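You operate a simulated robot arm through the tools that you are given. There is no shell and no other tool.

You run a simulated robot arm. Do the job below in one go: nothing can be reset, and whatever is moved stays where it is left.

JOB
Press the bearing into the bracket with the blue press; both lie on the bench.
Fine: load both on the press tray and push the tray in first. Where these are worked on the way, their far stop is far enough and under half their travel is too little: press tray.

Only the result counts: the job must be done as asked and must still hold three seconds after the hand-in. Knocking over, shifting, dropping, spilling or breaking anything else fails it.

ROBOT AND FRAMES
A 7-joint arm with a fingered hand, fixed in place. Base frame: the origin is on the floor under the middle of its stand, x ahead of it, y to its left, z up; the work surface is at about z = 0.832. Units: m, degrees, N and s.
It reaches about 1.089 m from its shoulder. Its first joint turns from -149.0 to 149.0 degrees. Payload 3.5 kg.
The tool frame sits at the grasp point between the pads (the TCP): z along the fingers, y along the line on which they close. The tips reach 0.03 m beyond it. The gripper opens to 0.104 m; its body begins 0.035 m behind the TCP. The gripper is a hand of 4 fingers: y runs from the thumb to the fingers, the wrist lies at [-0.015, -0.11, -0.186] in the tool frame.
Orientation is that of the tool frame in the base frame, as [roll, pitch, yaw] about the fixed x, y, z axes, in that order (R = Rz(yaw) Ry(pitch) Rx(roll)). With the fingers straight down and the wrist toward the robot, the tool's x, y and z point along [0, 1, 0], [1, 0, 0] and [0, 0, -1] of the base frame.

CONTROLS
- The arm moves only by the tool step_arm. Its argument "plan" is a list of rows, each an object (a shift or turn left out is 0) with "turn": the turn, a rotation vector about the tool's x, y, z in units of 120 degrees (1.0 is 120 degrees), a list of three; "linear": the shift along the tool's x, y, z in units of 250 mm (1.0 is 250 mm), a list of three. In form: [{"turn": [ax, ay, az], "linear": [x, y, z]}, ...]. A call has 1 to 20 rows; each row is the pose to reach, as a shift and turn from the pose commanded when the call began, along the tool's axes at that moment. A call with a number of a shift or a turn outside -1 to 1 is refused whole. Each row takes 0.2 s and may step no farther than 0.05 m and 8.6 degrees from the row before; otherwise, the whole call is refused. A pose out of reach is approached as far as the arm can. The call stops where the force on the tool passes 80 N (or 10 N more than at its start, if that is more) or the arm is blocked; 0.2 s more then pass. In this call time passes only in rows, and 0.2 s behind the last. It gives the time, the measured TCP pose, the force on the tool (base axes), the opening and the grip force at its end, in the units of the frame above (readings bear some noise), with the torque about the TCP (base axes, N m) and any sound that the robot's microphone picked up.
- Cameras (640 x 400 px; columns grow to the right, rows downward): "scene" is fixed at [0.05, 0.5028, 1.5672]; the picture's right is [-0.98, -0.22, 0.00], its down [-0.08, 0.36, -0.93] and it looks along [0.21, -0.91, -0.37] (base axes); focal length 323 px, centre (320, 200). "wrist" rides on the gripper at [0.061, -0.092, -0.13] in the tool frame; the picture's right is [-0.81, 0.28, -0.52], its down [-0.53, -0.71, 0.46] and it looks along [-0.24, 0.64, 0.72] (tool axes); focal length 275 px, centre (320, 200). There is no depth. A picture from a camera that has moved, and an enlarged one, comes with that camera's place and axes in the base frame and with its lens.
- capture(camera): a new picture of that camera. It takes no simulated time.
- slide_trunk(by): slides the trunk up (or, below 0, down) by that many m; the arm rides with it, the base frame stays. It gives what a move gives, with no picture.
- set_fingers(index, middle, ring, thumb_bend, thumb_turn): sets how far each is bent, from 0 (flat) to 1 (curled in); at 0.3 the hand is open as for a grip, at 0.7 the pads meet at the TCP. One left out holds its place. A second passes; each finger stops where it meets its share of the squeeze, and holds until it gets a number again. It is the only way to open and close the hand. It gives what a move gives, with no picture; readings hold the bend of each and the force on the fingers (four entries, about 0 where the hand has none), thumb and palm. thumb_turn goes from beside the hand (0) to across from the fingers (1), as for a grip.
- zoom(camera, box): a new picture of the part [left, top, right, bottom] of that camera's present view, enlarged. It takes no simulated time.
- finish_job(): hands the job in; it is judged then, once.

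Nothing tells you positions but the pictures and the camera data. Unless the task says otherwise, let go and move clear before handing in.

The tools are called after "Emit:" as a command line: name --argument value ..., lists and objects as JSON in quotes. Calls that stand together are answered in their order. step_arm: Moves the arm, as the interface text tells. Its arguments: {"type":"object","properties":{"plan":{"type":"array","items":{"type":"object","properties":{"turn":{"type":"array","items":{"type":"number"}},"linear":{"type":"array","items":{"type":"number"}}}}}},"required":["plan"]} The other tools are called the same way: slide_trunk (by) moves the trunk up or down; set_fingers (index, middle, ring, thumb_bend, thumb_turn) moves the fingers one by one; capture (camera) takes a picture; zoom (camera, box) takes an enlarged picture of a part of a camera's view; finish_job () hands the job in.

At the start:

```text
time: 0.0
ee_pos: [0.306, -0.7227, 1.2849]
ee_rot: [-180.0, 0.1, 90.1]
wrist_force: [-0.3, -0.2, -0.5]
moment: [-0.02, 0.02, -0.02]
width: 0.1037
grasp_force: 0.0
shape: jaw
bend: [0.3, 0.3, 0.3, 0.3, 0.98]
finger forces: [0.0, 0.0, 0.0, 0.1, 0.0, 0.0]
trunk travel left (down, up): [-0.55, 0.16]
```

scene: 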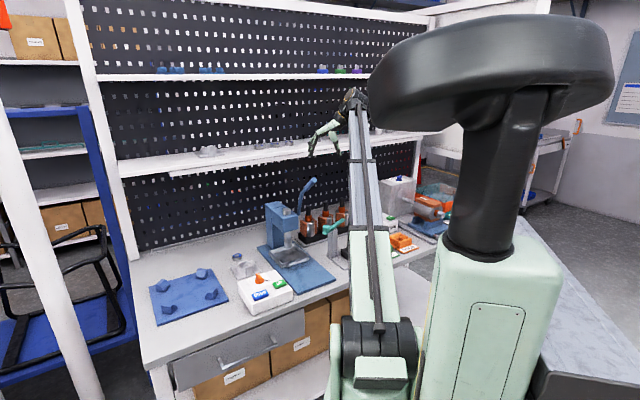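
wrist: 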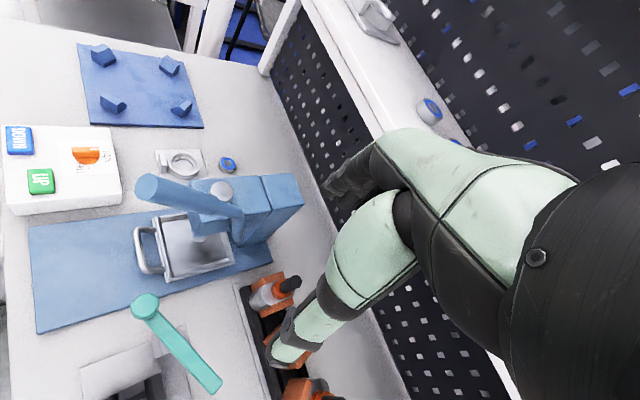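

I see a blue press with a tray and a lever, a control panel with DOWN/UP buttons, a small bracket with a ring and a small bearing next to it. I'll look closer first.

Emit:
zoom --camera "wrist" --box '[0, 100, 320, 300]'

Emit:
zoom --camera "scene" --box '[200, 160, 440, 310]'

Emit:
zoom --camera "wrist" --box '[120, 120, 320, 245]'

```text
2.00 times, centred on (160, 200) of wrist
camera zoom: at [0.2144, -0.6601, 1.4155], right [0.28, -0.81, 0.52], down [-0.71, -0.53, -0.46], along [0.64, -0.24, -0.72], focal length 551 px, centre (640, 200)
```

zoom: 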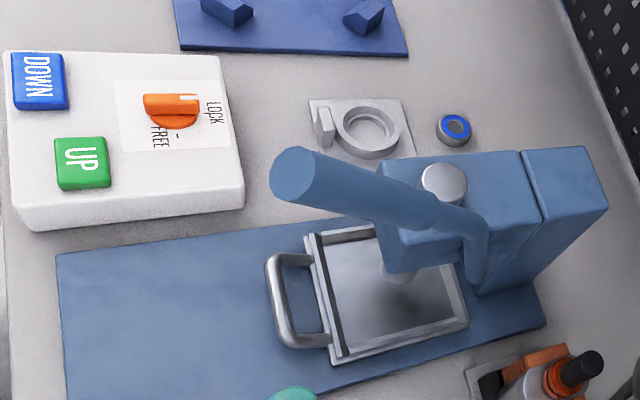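

```text
2.67 times, centred on (320, 235) of scene
camera zoom: at [0.05, 0.5028, 1.5672], right [-0.98, -0.22, 0.0], down [-0.08, 0.36, -0.93], along [0.21, -0.91, -0.37], focal length 862 px, centre (320, 107)
```

zoom: 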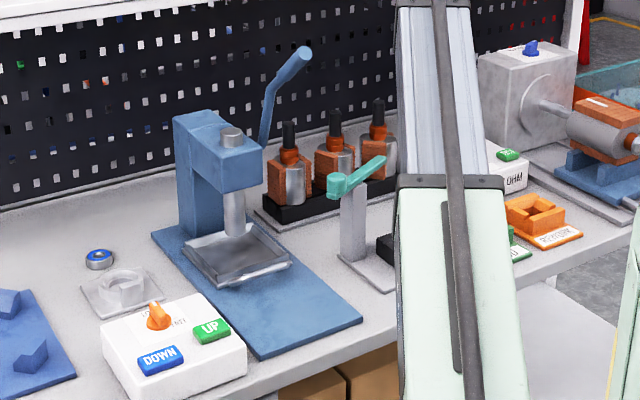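

```text
3.20 times, centred on (220, 182) of wrist
camera zoom: at [0.2144, -0.6601, 1.4155], right [0.28, -0.81, 0.52], down [-0.71, -0.53, -0.46], along [0.64, -0.24, -0.72], focal length 881 px, centre (640, 256)
```

zoom: 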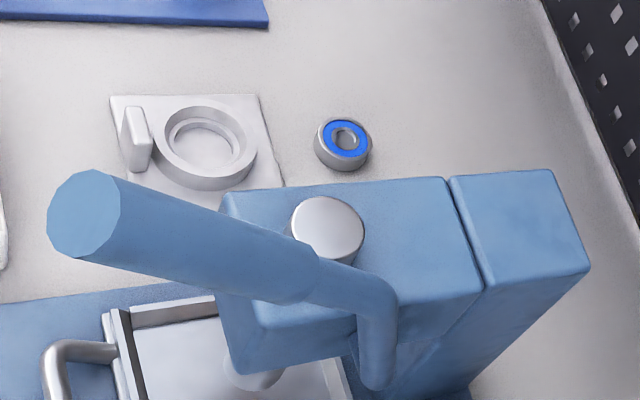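

The bench runs diagonally (its back is toward +x,-y). I take the bracket to be at about (0.58,-0.52), the bearing at about (0.645,-0.59) and the press tray near (0.43,-0.64). I'll zoom in on details before moving anything.

Emit:
zoom --camera "scene" --box '[220, 210, 320, 310]'

Emit:
zoom --camera "scene" --box '[255, 165, 355, 265]'

Emit:
zoom --camera "wrist" --box '[0, 260, 320, 400]'

Emit:
zoom --camera "wrist" --box '[100, 160, 320, 300]'

```text
4.00 times, centred on (270, 260) of scene
camera zoom: at [0.05, 0.5028, 1.5672], right [-0.98, -0.22, 0.0], down [-0.08, 0.36, -0.93], along [0.21, -0.91, -0.37], focal length 1292 px, centre (520, -40)
```

zoom: 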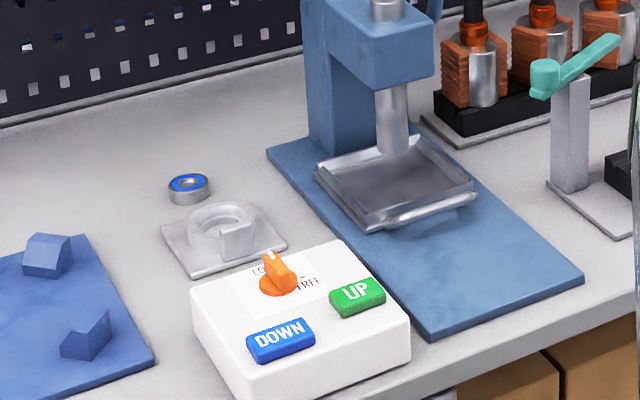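

```text
4.00 times, centred on (305, 215) of scene
camera zoom: at [0.05, 0.5028, 1.5672], right [-0.98, -0.22, 0.0], down [-0.08, 0.36, -0.93], along [0.21, -0.91, -0.37], focal length 1292 px, centre (380, 140)
```

zoom: 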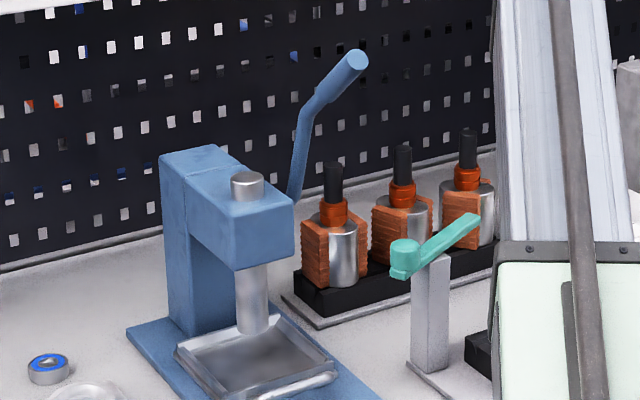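

```text
2.00 times, centred on (160, 330) of wrist
camera zoom: at [0.2144, -0.6601, 1.4155], right [0.28, -0.81, 0.52], down [-0.71, -0.53, -0.46], along [0.64, -0.24, -0.72], focal length 551 px, centre (640, -60)
```

zoom: 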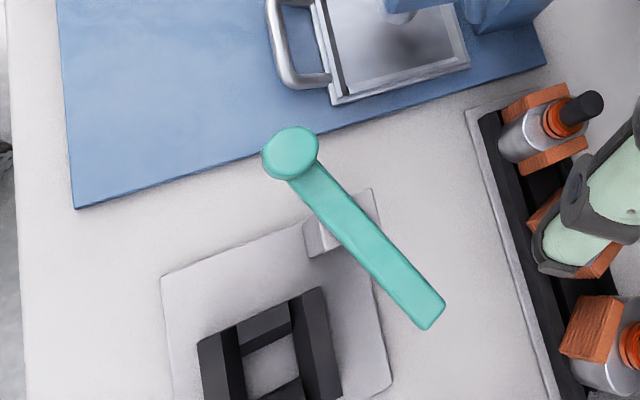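

```text
2.86 times, centred on (210, 230) of wrist
camera zoom: at [0.2144, -0.6601, 1.4155], right [0.28, -0.81, 0.52], down [-0.71, -0.53, -0.46], along [0.64, -0.24, -0.72], focal length 786 px, centre (634, 114)
```

zoom: 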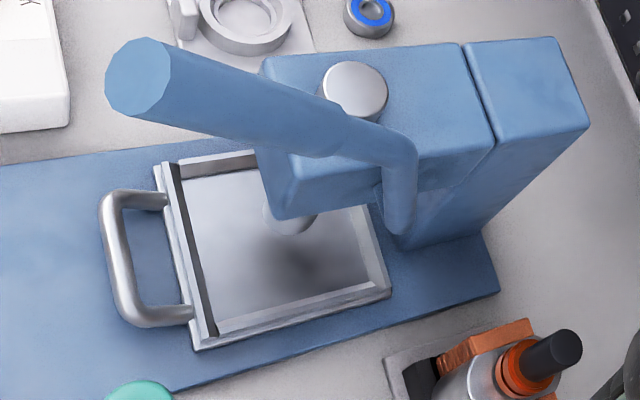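

I see the tray sitting under the ram, the knob apparently at LOCK, and the lever tip near (0.33,-0.59,1.19). I'll raise the hand, turn it to align with the bench and move left to look at the control box, bracket and bearing from nearer.

Emit:
step_arm --plan '[{"linear": [0, 0, -0.18]}, {"linear": [0, 0, -0.26]}, {"linear": [0.15, 0.027, -0.26], "turn": [0, 0, 0.0625]}, {"linear": [0.3, 0.054, -0.26], "turn": [0, 0, 0.125]}, {"linear": [0.45, 0.081, -0.26], "turn": [0, 0, 0.1875]}, {"linear": [0.6, 0.108, -0.26], "turn": [0, 0, 0.25]}, {"linear": [0.75, 0.135, -0.26], "turn": [0, 0, 0.3125]}, {"linear": [0.9, 0.162, -0.26], "turn": [0, 0, 0.375]}, {"linear": [1.0, 0.189, -0.26], "turn": [0, 0, 0.375]}]'

Emit:
capture --camera "wrist"

Emit:
capture --camera "scene"

```text
time: 2.0
ee_pos: [0.3528, -0.4716, 1.3469]
ee_rot: [180.0, 0.0, 44.8]
wrist_force: [-1.0, 0.2, 0.6]
moment: [-0.01, 0.0, 0.01]
width: 0.1036
grasp_force: 0.1
shape: jaw
bend: [0.3, 0.3, 0.3, 0.3, 0.98]
finger forces: [0.1, 0.0, 0.0, 0.0, 0.0, 0.1]
out of reach, approached as far as the arm can: row 1, 2
trunk travel left (down, up): [-0.55, 0.16]
```

```text
taken
camera wrist: at [0.3317, -0.3642, 1.4774], right [-0.38, -0.77, 0.52], down [-0.88, 0.13, -0.46], along [0.28, -0.63, -0.72], focal length 275 px, centre (320, 200)
```

wrist: 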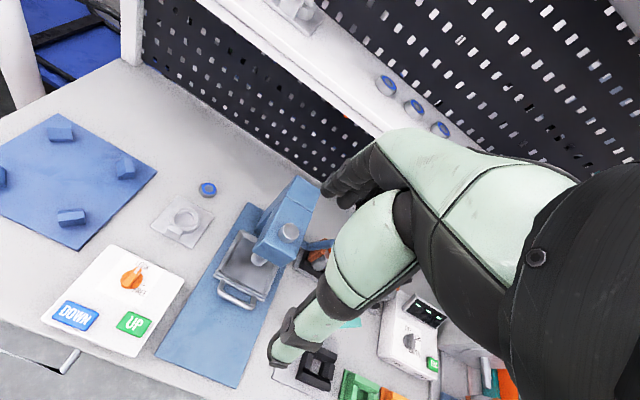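

```text
taken
```

scene: 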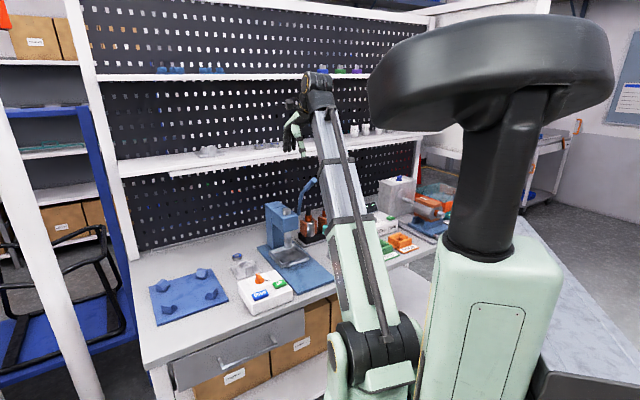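

The view is now over the workspace with everything visible. I'll zoom in on the control box, the bracket and bearing, and the tray.

Emit:
zoom --camera "wrist" --box '[30, 230, 190, 360]'

Emit:
zoom --camera "wrist" --box '[140, 160, 240, 260]'

Emit:
zoom --camera "wrist" --box '[190, 170, 340, 320]'

```text
3.08 times, centred on (110, 295) of wrist
camera zoom: at [0.3317, -0.3642, 1.4774], right [-0.38, -0.77, 0.52], down [-0.88, 0.13, -0.46], along [0.28, -0.63, -0.72], focal length 847 px, centre (966, -92)
```

zoom: 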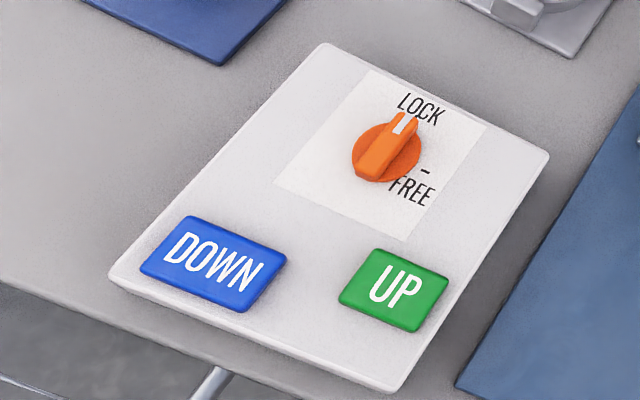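

```text
4.00 times, centred on (190, 210) of wrist
camera zoom: at [0.3317, -0.3642, 1.4774], right [-0.38, -0.77, 0.52], down [-0.88, 0.13, -0.46], along [0.28, -0.63, -0.72], focal length 1101 px, centre (840, 160)
```

zoom: 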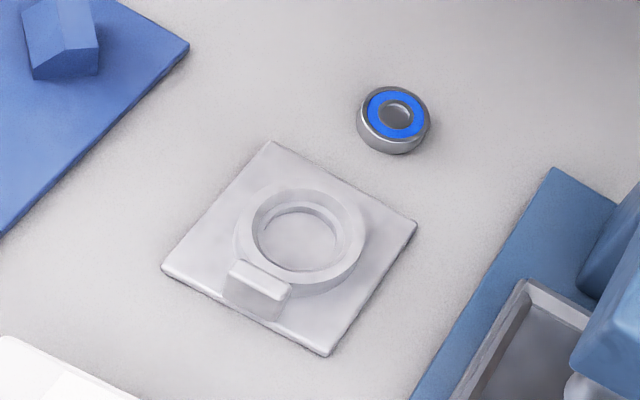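

```text
2.67 times, centred on (265, 245) of wrist
camera zoom: at [0.3317, -0.3642, 1.4774], right [-0.38, -0.77, 0.52], down [-0.88, 0.13, -0.46], along [0.28, -0.63, -0.72], focal length 734 px, centre (467, 80)
```

zoom: 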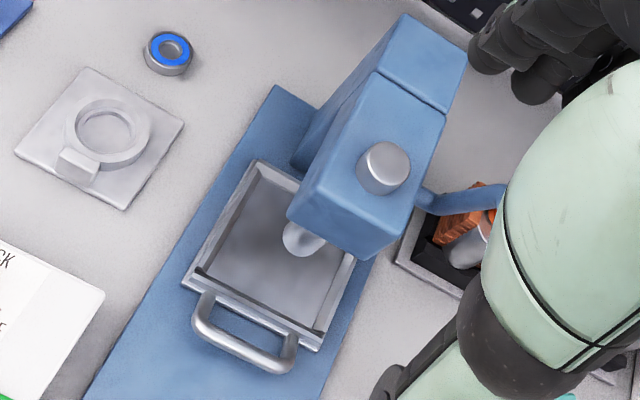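

The knob points to LOCK, the tray is centred under the ram at about (0.44,-0.63), and the bracket is an about 9.5 cm square plate with a central boss and a tab at its front. I'll move the camera nearer to the bracket and bearing.

Emit:
step_arm --plan '[{"linear": [0.086, 0.06, 0.143]}, {"linear": [0.171, 0.12, 0.286]}, {"linear": [0.257, 0.18, 0.429]}, {"linear": [0.343, 0.24, 0.571]}, {"linear": [0.429, 0.3, 0.714]}, {"linear": [0.514, 0.36, 0.857]}, {"linear": [0.6, 0.42, 1.0]}]'

Emit:
capture --camera "wrist"

Emit:
capture --camera "scene"

```text
time: 3.6
ee_pos: [0.5325, -0.4414, 1.1]
ee_rot: [-180.0, 0.0, 45.0]
wrist_force: [-0.8, -0.3, 0.0]
moment: [0.0, -0.03, -0.02]
width: 0.1036
grasp_force: 0.1
shape: jaw
bend: [0.3, 0.3, 0.3, 0.3, 0.98]
finger forces: [0.1, 0.1, 0.0, 0.0, 0.0, 0.1]
trunk travel left (down, up): [-0.55, 0.16]
```

```text
taken
camera wrist: at [0.5108, -0.3322, 1.2309], right [-0.38, -0.77, 0.52], down [-0.88, 0.13, -0.46], along [0.28, -0.63, -0.72], focal length 275 px, centre (320, 200)
```

wrist: 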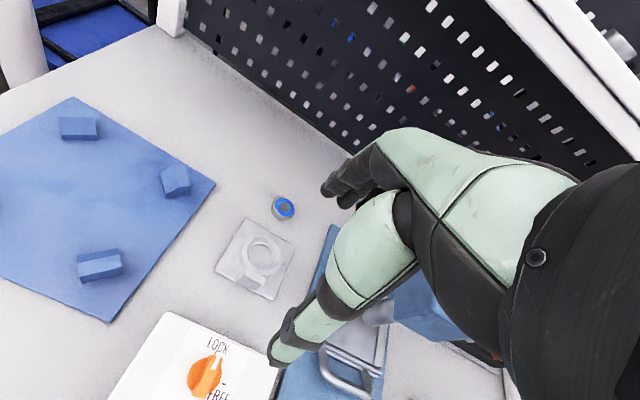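

```text
taken
```

scene: 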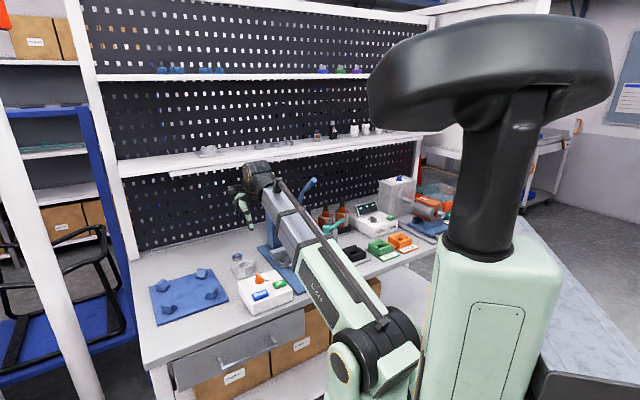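

I see the bracket and bearing well from here. I'll zoom on them for size and height, and on the hand in the scene view to learn the finger geometry.

Emit:
zoom --camera "wrist" --box '[205, 180, 305, 310]'

Emit:
zoom --camera "scene" --box '[210, 150, 310, 250]'

Emit:
zoom --camera "wrist" --box '[150, 280, 450, 400]'

```text
3.08 times, centred on (255, 245) of wrist
camera zoom: at [0.5108, -0.3322, 1.2309], right [-0.38, -0.77, 0.52], down [-0.88, 0.13, -0.46], along [0.28, -0.63, -0.72], focal length 847 px, centre (520, 62)
```

zoom: 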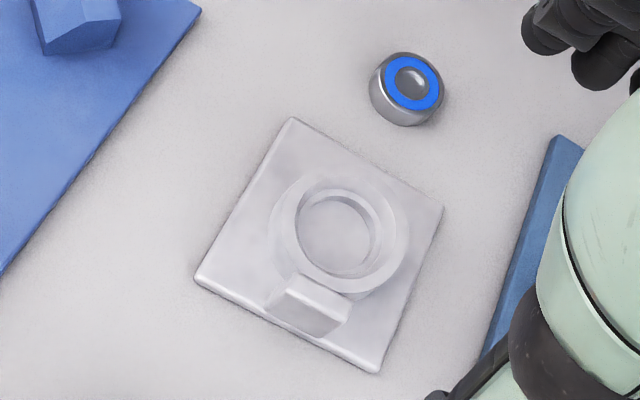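

```text
4.00 times, centred on (260, 200) of scene
camera zoom: at [0.05, 0.5028, 1.5672], right [-0.98, -0.22, 0.0], down [-0.08, 0.36, -0.93], along [0.21, -0.91, -0.37], focal length 1292 px, centre (560, 200)
```

zoom: 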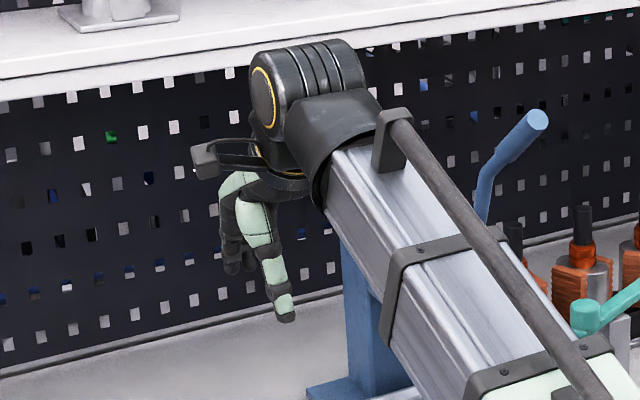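

```text
2.13 times, centred on (300, 340) of wrist
camera zoom: at [0.5108, -0.3322, 1.2309], right [-0.38, -0.77, 0.52], down [-0.88, 0.13, -0.46], along [0.28, -0.63, -0.72], focal length 587 px, centre (363, -99)
```

zoom: 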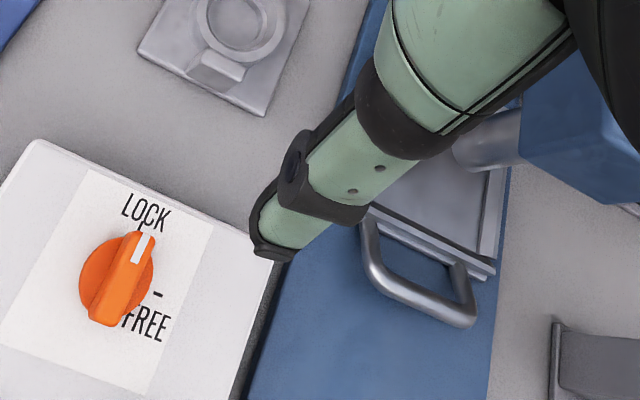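

The bracket centre is at about (0.587,-0.511) with its boss top near z 0.852, and the bearing is at about (0.659,-0.583). I'll go lower to measure boss and bearing sizes more closely.

Emit:
step_arm --plan '[{"linear": [0.0, -0.08, 0.14]}, {"linear": [0.0, -0.16, 0.28]}, {"linear": [0.0, -0.24, 0.42]}]'

Emit:
zoom --camera "wrist" --box '[150, 130, 330, 310]'

Emit:
capture --camera "wrist"

```text
time: 4.4
ee_pos: [0.4913, -0.3951, 0.9974]
ee_rot: [-180.0, 0.0, 45.0]
wrist_force: [0.6, -0.2, 0.0]
moment: [-0.02, 0.0, 0.02]
width: 0.1038
grasp_force: 0.2
shape: jaw
bend: [0.3, 0.3, 0.3, 0.3, 0.98]
finger forces: [0.0, 0.0, 0.1, 0.0, 0.0, 0.1]
trunk travel left (down, up): [-0.55, 0.16]
```

```text
2.22 times, centred on (240, 220) of wrist
camera zoom: at [0.4699, -0.2876, 1.1284], right [-0.38, -0.77, 0.52], down [-0.88, 0.13, -0.46], along [0.28, -0.63, -0.72], focal length 612 px, centre (498, 156)
```

zoom: 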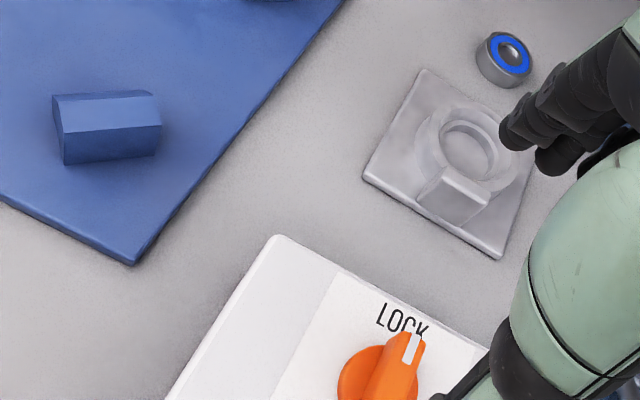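

```text
taken
camera wrist: at [0.4699, -0.2876, 1.1284], right [-0.38, -0.77, 0.52], down [-0.88, 0.13, -0.46], along [0.28, -0.63, -0.72], focal length 275 px, centre (320, 200)
```

wrist: 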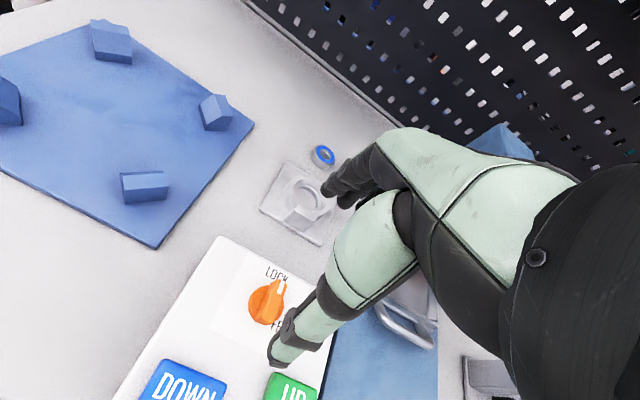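

I'm close enough for a heavy zoom onto the bracket and bearing now.

Emit:
zoom --camera "wrist" --box '[255, 135, 345, 255]'

Emit:
zoom --camera "scene" --box '[225, 240, 275, 290]'

Emit:
zoom --camera "scene" --box '[260, 200, 330, 270]'

```text
3.33 times, centred on (300, 195) of wrist
camera zoom: at [0.4699, -0.2876, 1.1284], right [-0.38, -0.77, 0.52], down [-0.88, 0.13, -0.46], along [0.28, -0.63, -0.72], focal length 918 px, centre (387, 217)
```

zoom: 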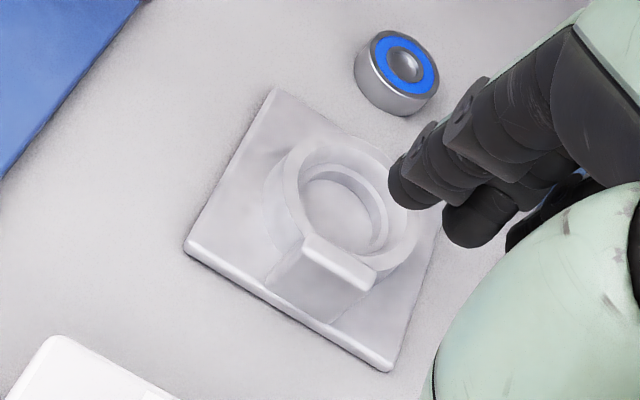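

```text
8.00 times, centred on (250, 265) of scene
camera zoom: at [0.05, 0.5028, 1.5672], right [-0.98, -0.22, 0.0], down [-0.08, 0.36, -0.93], along [0.21, -0.91, -0.37], focal length 2585 px, centre (880, -320)
```

zoom: 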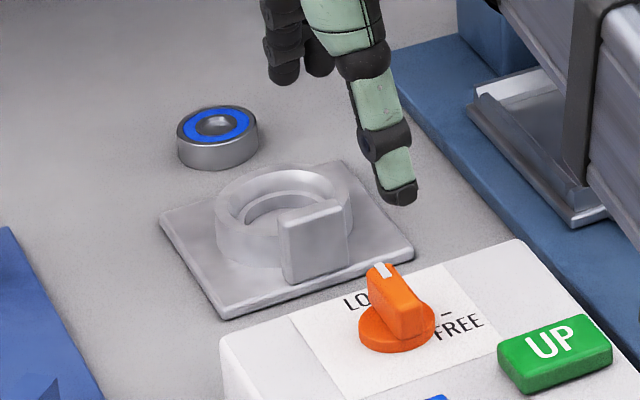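

```text
5.71 times, centred on (295, 235) of scene
camera zoom: at [0.05, 0.5028, 1.5672], right [-0.98, -0.22, 0.0], down [-0.08, 0.36, -0.93], along [0.21, -0.91, -0.37], focal length 1846 px, centre (463, 0)
```

zoom: 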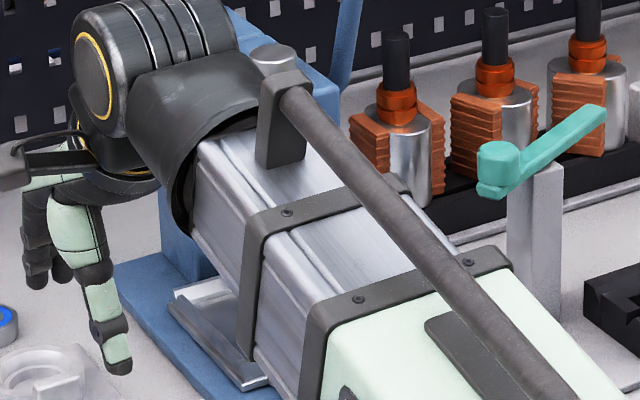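

The bracket's boss is ~7 cm wide with its tab top near z 0.867; the bearing is ~4.3 cm wide. The hand's index finger sits at about tool x=+0.005, the middle at -0.013 and the ring at -0.032. Next I'll move over in front of the tray handle (mid about f 0.668, l -0.136 in bench axes) to hook it.

Emit:
step_arm --plan '[{"linear": [-0.152, -0.022, 0]}, {"linear": [-0.304, -0.044, 0]}, {"linear": [-0.456, -0.066, 0]}, {"linear": [-0.608, -0.088, 0]}, {"linear": [-0.76, -0.108, 0]}]'

Emit:
capture --camera "wrist"

Emit:
capture --camera "scene"

```text
time: 5.6
ee_pos: [0.339, -0.5142, 0.9953]
ee_rot: [179.9, -0.1, 45.1]
wrist_force: [-0.7, -0.4, -0.2]
moment: [-0.02, -0.01, 0.0]
width: 0.1035
grasp_force: 0.0
shape: jaw
bend: [0.3, 0.3, 0.3, 0.3, 0.98]
finger forces: [0.1, 0.1, 0.1, 0.0, 0.0, 0.1]
trunk travel left (down, up): [-0.55, 0.16]
```

```text
taken
camera wrist: at [0.3169, -0.4054, 1.1248], right [-0.38, -0.77, 0.52], down [-0.88, 0.13, -0.46], along [0.28, -0.63, -0.72], focal length 275 px, centre (320, 200)
```

wrist: 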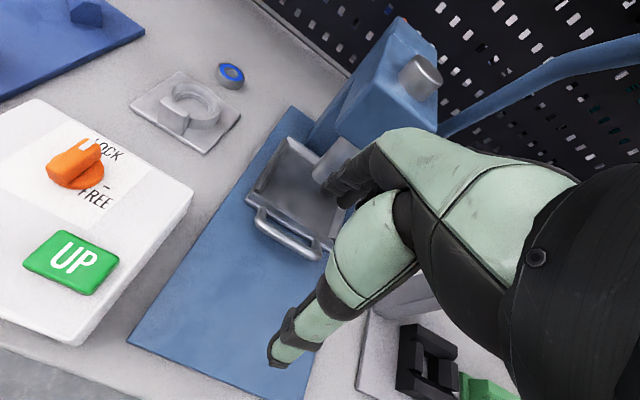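

```text
taken
```

scene: 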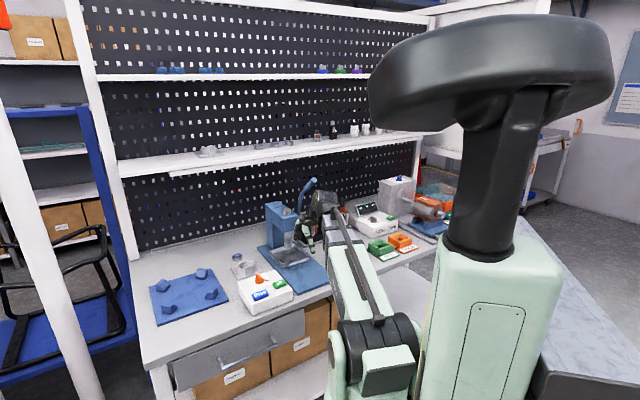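

Emit:
zoom --camera "wrist" --box '[230, 120, 370, 270]'

Emit:
zoom --camera "scene" --box '[255, 190, 335, 270]'

```text
2.67 times, centred on (300, 195) of wrist
camera zoom: at [0.3169, -0.4054, 1.1248], right [-0.38, -0.77, 0.52], down [-0.88, 0.13, -0.46], along [0.28, -0.63, -0.72], focal length 734 px, centre (373, 213)
```

zoom: 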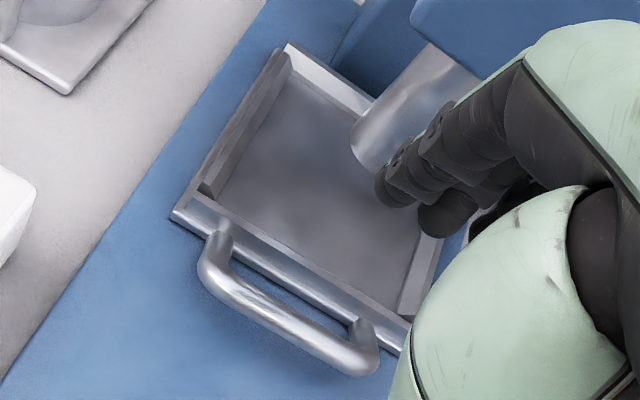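

```text
5.00 times, centred on (295, 230) of scene
camera zoom: at [0.05, 0.5028, 1.5672], right [-0.98, -0.22, 0.0], down [-0.08, 0.36, -0.93], along [0.21, -0.91, -0.37], focal length 1616 px, centre (445, 50)
```

zoom: 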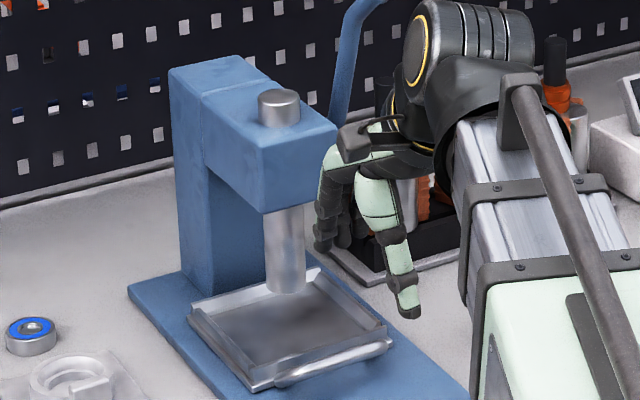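

The tray's handle bar is at about f 0.671, l -0.135, z 0.857, with a narrow gap behind it. I'll zoom in to judge the gap against the finger thickness.

Emit:
zoom --camera "wrist" --box '[235, 185, 335, 275]'

Emit:
zoom --camera "wrist" --box '[260, 130, 360, 230]'

Emit:
zoom --camera "scene" --box '[270, 230, 320, 270]'

```text
4.44 times, centred on (285, 230) of wrist
camera zoom: at [0.3169, -0.4054, 1.1248], right [-0.38, -0.77, 0.52], down [-0.88, 0.13, -0.46], along [0.28, -0.63, -0.72], focal length 1224 px, centre (476, 67)
```

zoom: 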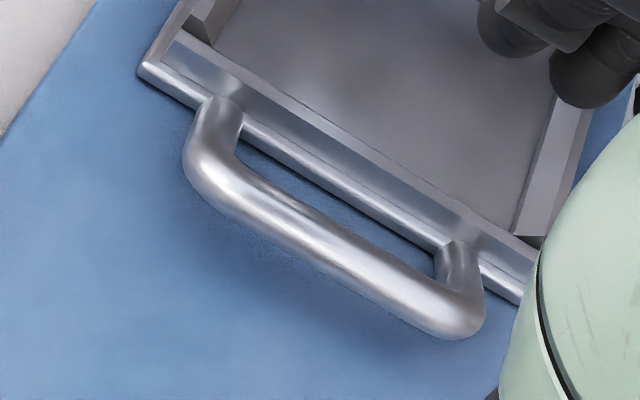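

```text
4.00 times, centred on (310, 180) of wrist
camera zoom: at [0.3169, -0.4054, 1.1248], right [-0.38, -0.77, 0.52], down [-0.88, 0.13, -0.46], along [0.28, -0.63, -0.72], focal length 1101 px, centre (360, 280)
```

zoom: 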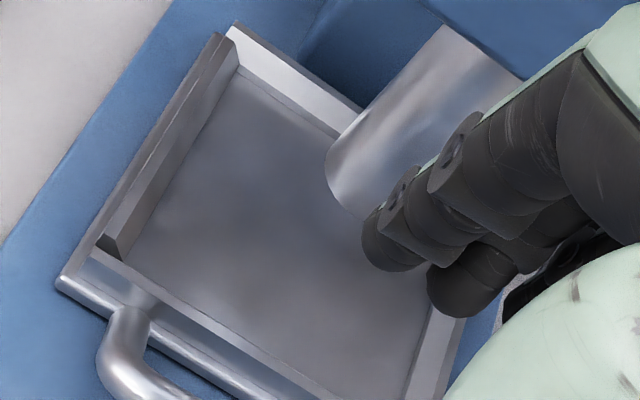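

```text
10.00 times, centred on (295, 250) of scene
camera zoom: at [0.05, 0.5028, 1.5672], right [-0.98, -0.22, 0.0], down [-0.08, 0.36, -0.93], along [0.21, -0.91, -0.37], focal length 3231 px, centre (570, -300)
```

zoom: 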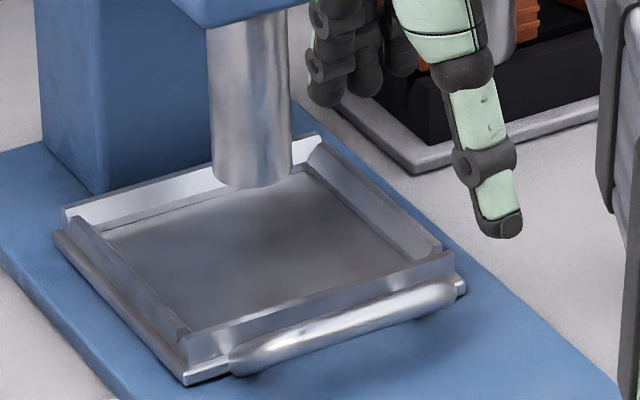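

The tray has ~1.2-2 cm walls all round; the handle gap is too narrow for the fingers, so I'll lower the fingertips inside the tray just behind its front wall (f ~0.70), below the press head, and pull it out that way.

Emit:
step_arm --plan '[{"linear": [0.012, 0, 0.16]}, {"linear": [0.024, 0, 0.32]}, {"linear": [0.024, 0.1, 0.32]}, {"linear": [0.024, 0.2, 0.32]}]'

Emit:
capture --camera "wrist"

Emit:
zoom --camera "scene" --box '[260, 200, 340, 270]'

```text
time: 6.6
ee_pos: [0.3778, -0.5461, 0.9151]
ee_rot: [180.0, -0.1, 45.0]
wrist_force: [0.4, 0.3, 0.5]
moment: [0.01, -0.05, 0.0]
width: 0.1037
grasp_force: 0.1
shape: jaw
bend: [0.3, 0.3, 0.3, 0.3, 0.98]
finger forces: [0.0, 0.0, 0.1, 0.0, 0.1, 0.0]
trunk travel left (down, up): [-0.55, 0.16]
```

```text
taken
camera wrist: at [0.3562, -0.4369, 1.0451], right [-0.38, -0.77, 0.52], down [-0.88, 0.13, -0.46], along [0.28, -0.63, -0.72], focal length 275 px, centre (320, 200)
```

wrist: 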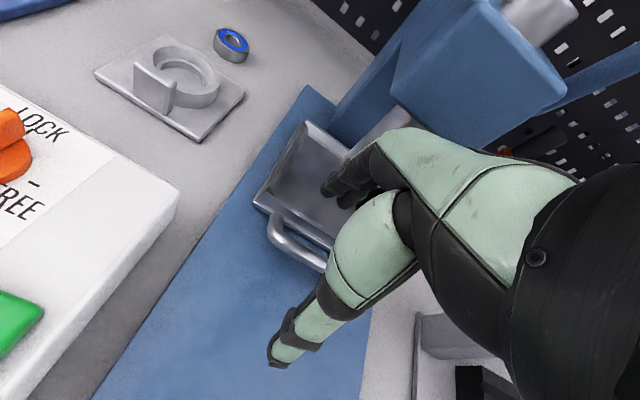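

```text
5.71 times, centred on (300, 235) of scene
camera zoom: at [0.05, 0.5028, 1.5672], right [-0.98, -0.22, 0.0], down [-0.08, 0.36, -0.93], along [0.21, -0.91, -0.37], focal length 1846 px, centre (434, 0)
```

zoom: 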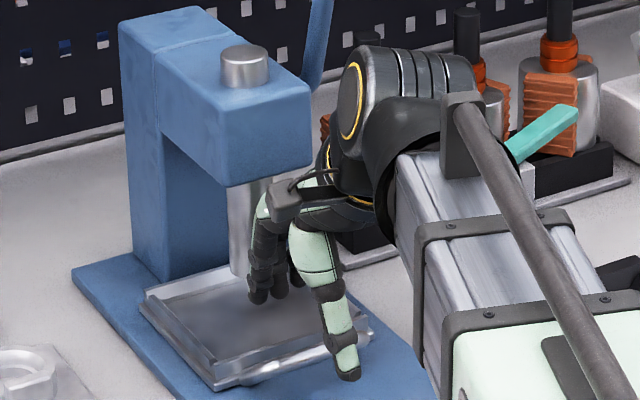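

The fingertips are over the tray floor in front of the ram. Checking close-ups before lowering.

Emit:
zoom --camera "scene" --box '[280, 225, 325, 270]'

Emit:
zoom --camera "wrist" --box '[240, 110, 400, 270]'

```text
8.89 times, centred on (302, 248) of scene
camera zoom: at [0.05, 0.5028, 1.5672], right [-0.98, -0.22, 0.0], down [-0.08, 0.36, -0.93], along [0.21, -0.91, -0.37], focal length 2872 px, centre (476, -222)
```

zoom: 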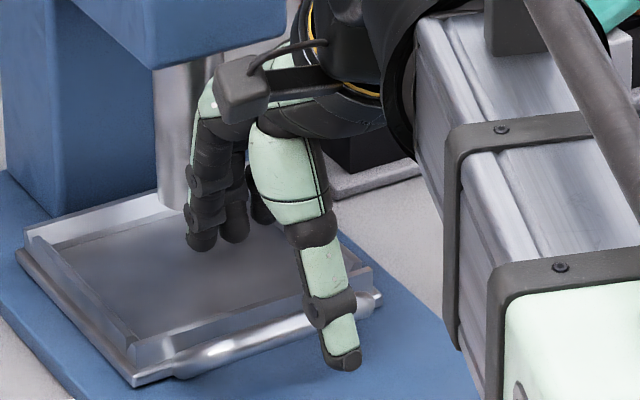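

```text
2.50 times, centred on (320, 190) of wrist
camera zoom: at [0.3562, -0.4369, 1.0451], right [-0.38, -0.77, 0.52], down [-0.88, 0.13, -0.46], along [0.28, -0.63, -0.72], focal length 688 px, centre (320, 225)
```

zoom: 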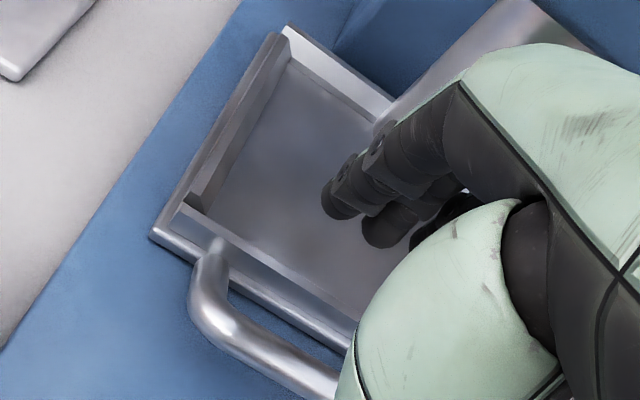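

The tips are clear of the ram and walls. I'll lower 28 mm so the tips are behind the front wall and start pulling gently.

Emit:
step_arm --plan '[{"linear": [0, 0, 0.06]}, {"linear": [0, 0, 0.116]}, {"linear": [0, -0.06, 0.116]}, {"linear": [0, -0.12, 0.116]}]'

Emit:
zoom --camera "scene" --box '[280, 225, 325, 270]'

Emit:
zoom --camera "wrist" --box '[240, 110, 400, 270]'

```text
time: 7.6
ee_pos: [0.3555, -0.5225, 0.8854]
ee_rot: [-180.0, 0.0, 45.0]
wrist_force: [0.6, -0.3, 0.0]
moment: [-0.04, -0.01, 0.01]
width: 0.1037
grasp_force: 0.0
shape: jaw
bend: [0.3, 0.3, 0.3, 0.3, 0.98]
finger forces: [0.3, 0.3, 0.0, 0.0, 0.1, 0.0]
trunk travel left (down, up): [-0.55, 0.16]
```

```text
8.89 times, centred on (302, 248) of scene
camera zoom: at [0.05, 0.5028, 1.5672], right [-0.98, -0.22, 0.0], down [-0.08, 0.36, -0.93], along [0.21, -0.91, -0.37], focal length 2872 px, centre (476, -222)
```

zoom: 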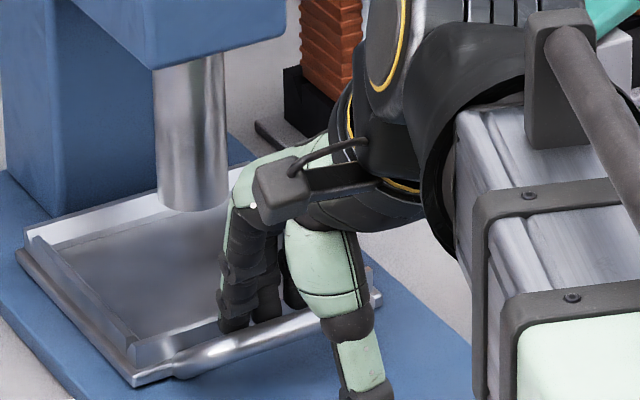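

```text
2.50 times, centred on (320, 190) of wrist
camera zoom: at [0.3345, -0.4144, 1.0167], right [-0.38, -0.77, 0.52], down [-0.88, 0.13, -0.46], along [0.28, -0.63, -0.72], focal length 688 px, centre (320, 225)
```

zoom: 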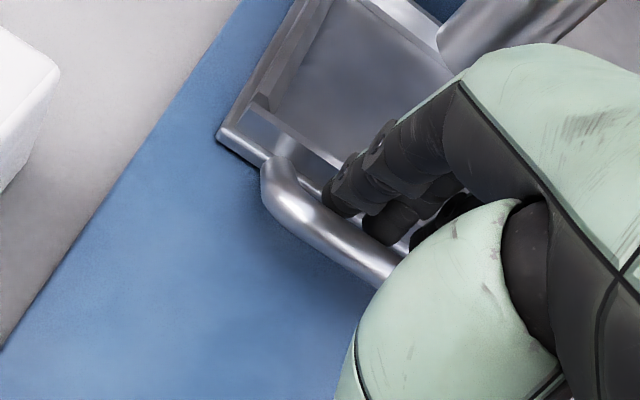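

The fingertips passed over the front wall without touching and now sit in the gap right behind the handle bar; the tray has not moved. I'll lower a bit more here to hook behind the bar.

Emit:
step_arm --plan '[{"linear": [0, 0.004, 0.02]}, {"linear": [0, 0.004, 0.04]}]'

Emit:
zoom --camera "wrist" --box '[270, 150, 370, 250]'

Emit:
zoom --camera "scene" --box '[285, 240, 320, 270]'

```text
time: 8.2
ee_pos: [0.3572, -0.5233, 0.8761]
ee_rot: [179.9, 0.1, 45.1]
wrist_force: [1.4, -0.9, 2.3]
moment: [-0.08, -0.08, -0.01]
width: 0.1038
grasp_force: 0.2
shape: jaw
bend: [0.29, 0.3, 0.3, 0.3, 0.98]
finger forces: [1.8, 0.1, 0.1, 0.0, 0.0, 0.0]
trunk travel left (down, up): [-0.55, 0.16]
```

```text
4.00 times, centred on (320, 200) of wrist
camera zoom: at [0.3355, -0.4152, 1.0069], right [-0.38, -0.77, 0.52], down [-0.88, 0.13, -0.46], along [0.28, -0.63, -0.72], focal length 1101 px, centre (320, 200)
```

zoom: 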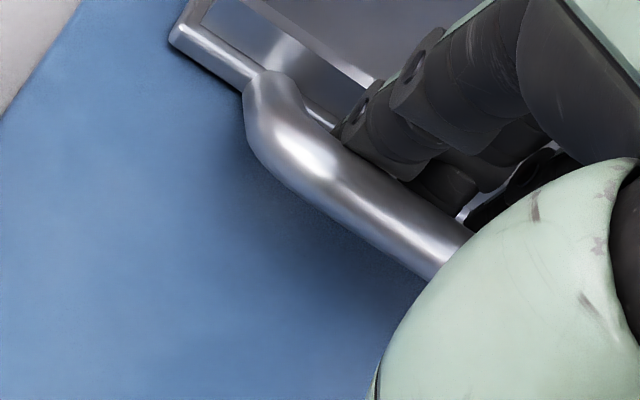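

```text
13.33 times, centred on (302, 255) of scene
camera zoom: at [0.05, 0.5028, 1.5672], right [-0.98, -0.22, 0.0], down [-0.08, 0.36, -0.93], along [0.21, -0.91, -0.37], focal length 4308 px, centre (553, -533)
```

zoom: 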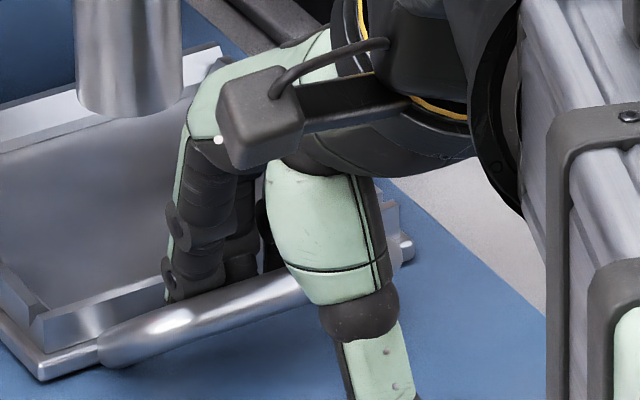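

The fingers are now hooked behind the bar. Pulling the tray out 5 cm to test whether it slides.

Emit:
step_arm --plan '[{"linear": [0, -0.05, 0]}, {"linear": [0, -0.1, 0]}, {"linear": [0, -0.15, 0]}, {"linear": [0, -0.2, 0]}]'

Emit:
capture --camera "wrist"

Emit:
zoom --camera "scene" --box '[270, 220, 330, 280]'

```text
time: 9.2
ee_pos: [0.3225, -0.4888, 0.8757]
ee_rot: [-180.0, -0.1, 45.0]
wrist_force: [-0.1, -0.8, -0.2]
moment: [-0.01, -0.01, -0.01]
width: 0.1037
grasp_force: 0.0
shape: jaw
bend: [0.3, 0.3, 0.3, 0.3, 0.98]
finger forces: [0.5, 0.0, 0.1, 0.0, 0.1, 0.0]
trunk travel left (down, up): [-0.55, 0.16]
```

```text
taken
camera wrist: at [0.3002, -0.3788, 1.0068], right [-0.38, -0.77, 0.52], down [-0.88, 0.13, -0.46], along [0.28, -0.63, -0.73], focal length 275 px, centre (320, 200)
```

wrist: 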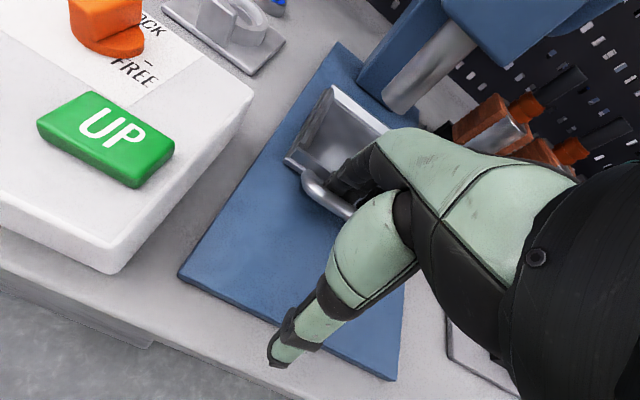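

```text
6.67 times, centred on (300, 250) of scene
camera zoom: at [0.05, 0.5028, 1.5672], right [-0.98, -0.22, 0.0], down [-0.08, 0.36, -0.93], along [0.21, -0.91, -0.37], focal length 2154 px, centre (453, -133)
```

zoom: 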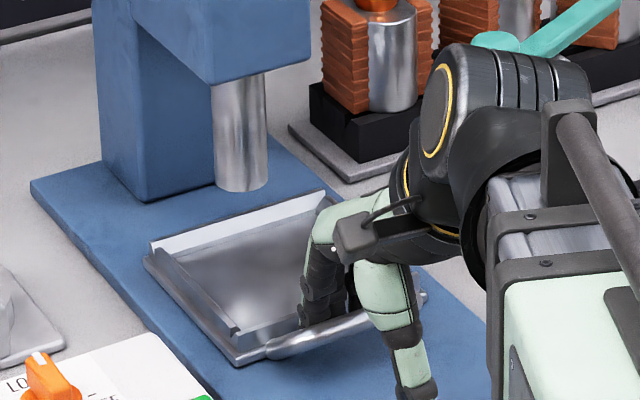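

The tray slides freely (so the knob doesn't lock it). I'll keep pulling toward its outer stop.

Emit:
step_arm --plan '[{"linear": [0, -0.06, 0]}, {"linear": [0, -0.12, 0]}, {"linear": [0, -0.18, 0]}, {"linear": [0, -0.24, 0]}, {"linear": [0, -0.28, 0]}]'

Emit:
zoom --camera "scene" --box '[260, 210, 340, 300]'

Emit:
capture --camera "wrist"

```text
time: 10.4
ee_pos: [0.278, -0.4503, 0.8763]
ee_rot: [180.0, 0.0, 45.0]
wrist_force: [0.8, -0.3, 0.8]
moment: [0.01, -0.02, 0.04]
width: 0.1039
grasp_force: 0.0
shape: jaw
bend: [0.3, 0.3, 0.3, 0.3, 0.98]
finger forces: [0.5, 0.1, 0.1, 0.1, 0.0, 0.1]
out of reach, approached as far as the arm can: row 4, 5
trunk travel left (down, up): [-0.55, 0.16]
```

```text
4.44 times, centred on (300, 255) of scene
camera zoom: at [0.05, 0.5028, 1.5672], right [-0.98, -0.22, 0.0], down [-0.08, 0.36, -0.93], along [0.21, -0.91, -0.37], focal length 1436 px, centre (409, -44)
```

zoom: 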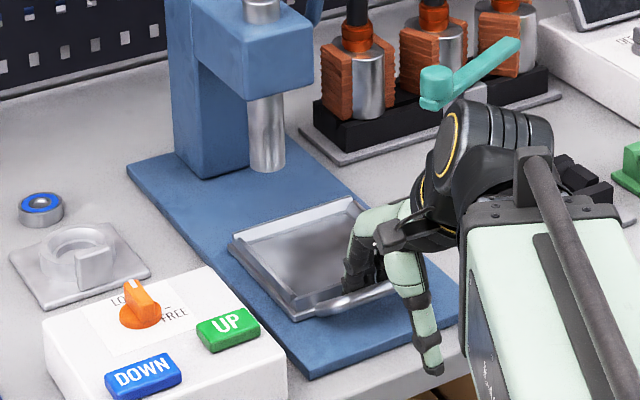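

```text
taken
camera wrist: at [0.2568, -0.3419, 1.0076], right [-0.38, -0.77, 0.52], down [-0.88, 0.13, -0.46], along [0.28, -0.63, -0.73], focal length 275 px, centre (320, 200)
```

wrist: 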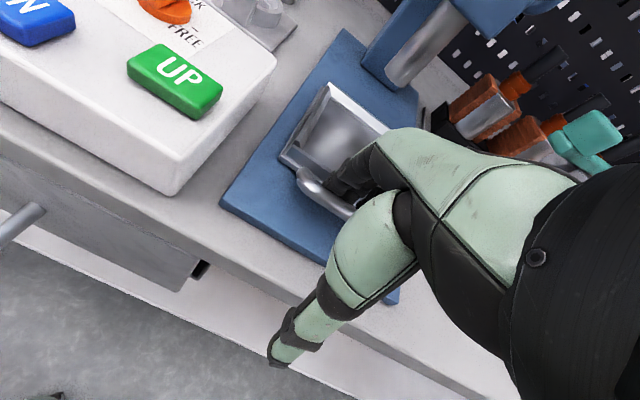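

The tray is out about 10.7 cm and its back is now clear of the press head (row limits of reach hit). I'll lift the fingers straight out and then head for the bracket.

Emit:
step_arm --plan '[{"linear": [0, 0, -0.1]}, {"linear": [0, 0, -0.25]}, {"linear": [0, 0, -0.4]}, {"linear": [0, 0, -0.5]}]'

Emit:
zoom --camera "scene" --box '[220, 210, 340, 310]'

```text
time: 11.4
ee_pos: [0.2786, -0.4523, 1.0014]
ee_rot: [180.0, 0.0, 45.0]
wrist_force: [0.4, -0.8, 1.0]
moment: [-0.02, 0.03, -0.03]
width: 0.1038
grasp_force: 0.0
shape: jaw
bend: [0.3, 0.3, 0.3, 0.3, 0.98]
finger forces: [0.0, 0.0, 0.0, 0.1, 0.0, 0.0]
trunk travel left (down, up): [-0.55, 0.16]
```

```text
4.00 times, centred on (280, 260) of scene
camera zoom: at [0.05, 0.5028, 1.5672], right [-0.98, -0.22, 0.0], down [-0.08, 0.36, -0.93], along [0.21, -0.91, -0.37], focal length 1292 px, centre (480, -40)
```

zoom: 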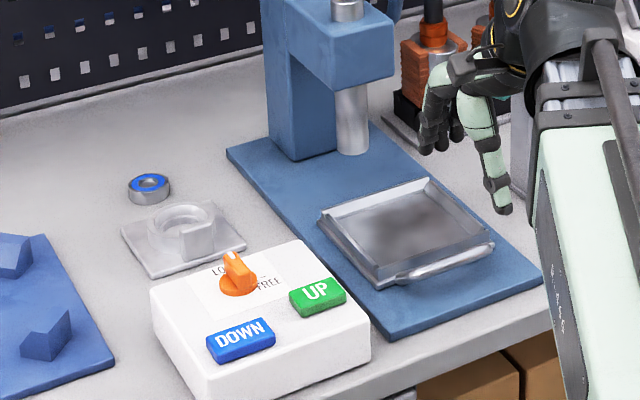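

The tray is out in the open with the blue base clear. Now I move over to above the bracket.

Emit:
step_arm --plan '[{"linear": [0.11, 0.13, 0]}, {"linear": [0.24, 0.25, 0]}, {"linear": [0.36, 0.38, 0]}, {"linear": [0.48, 0.51, 0]}, {"linear": [0.6, 0.64, 0]}, {"linear": [0.68, 0.8, 0]}, {"linear": [0.72, 0.96, 0]}, {"linear": [0.72, 1.0, 0.1]}]'

Emit:
capture --camera "wrist"

Emit:
zoom --camera "scene" --box '[220, 220, 300, 290]'

```text
time: 13.2
ee_pos: [0.5823, -0.5013, 0.9746]
ee_rot: [180.0, 0.0, 44.9]
wrist_force: [-0.6, 0.1, 0.9]
moment: [-0.03, 0.01, 0.0]
width: 0.1039
grasp_force: 0.0
shape: jaw
bend: [0.3, 0.3, 0.3, 0.3, 0.98]
finger forces: [0.0, 0.1, 0.0, 0.1, 0.0, 0.0]
trunk travel left (down, up): [-0.55, 0.16]
```

```text
taken
camera wrist: at [0.5609, -0.3926, 1.1064], right [-0.38, -0.77, 0.52], down [-0.88, 0.13, -0.46], along [0.28, -0.63, -0.72], focal length 275 px, centre (320, 200)
```

wrist: 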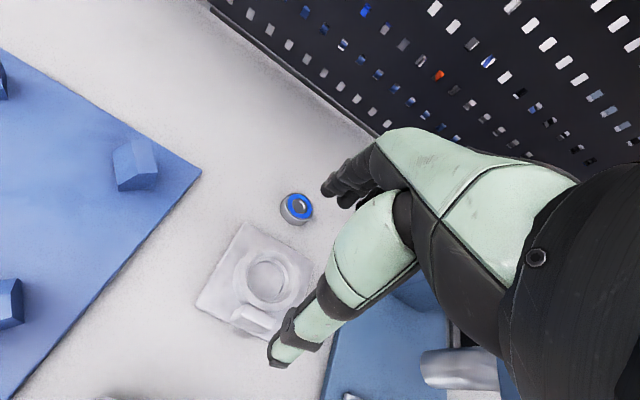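

```text
5.71 times, centred on (260, 255) of scene
camera zoom: at [0.05, 0.5028, 1.5672], right [-0.98, -0.22, 0.0], down [-0.08, 0.36, -0.93], along [0.21, -0.91, -0.37], focal length 1846 px, centre (663, -114)
```

zoom: 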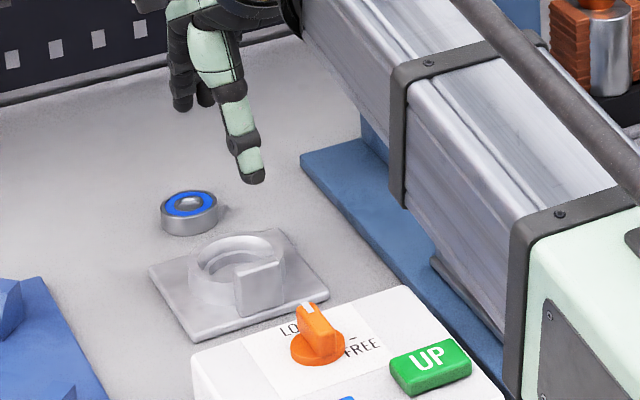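

Above the bracket now. I'll zoom to refine its pose before lowering.

Emit:
zoom --camera "wrist" --box '[185, 180, 335, 360]'

```text
2.22 times, centred on (260, 270) of wrist
camera zoom: at [0.5609, -0.3926, 1.1064], right [-0.38, -0.77, 0.52], down [-0.88, 0.13, -0.46], along [0.28, -0.63, -0.72], focal length 612 px, centre (453, 44)
```

zoom: 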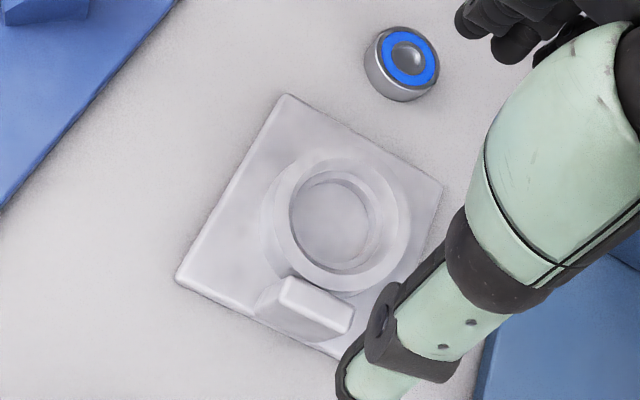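

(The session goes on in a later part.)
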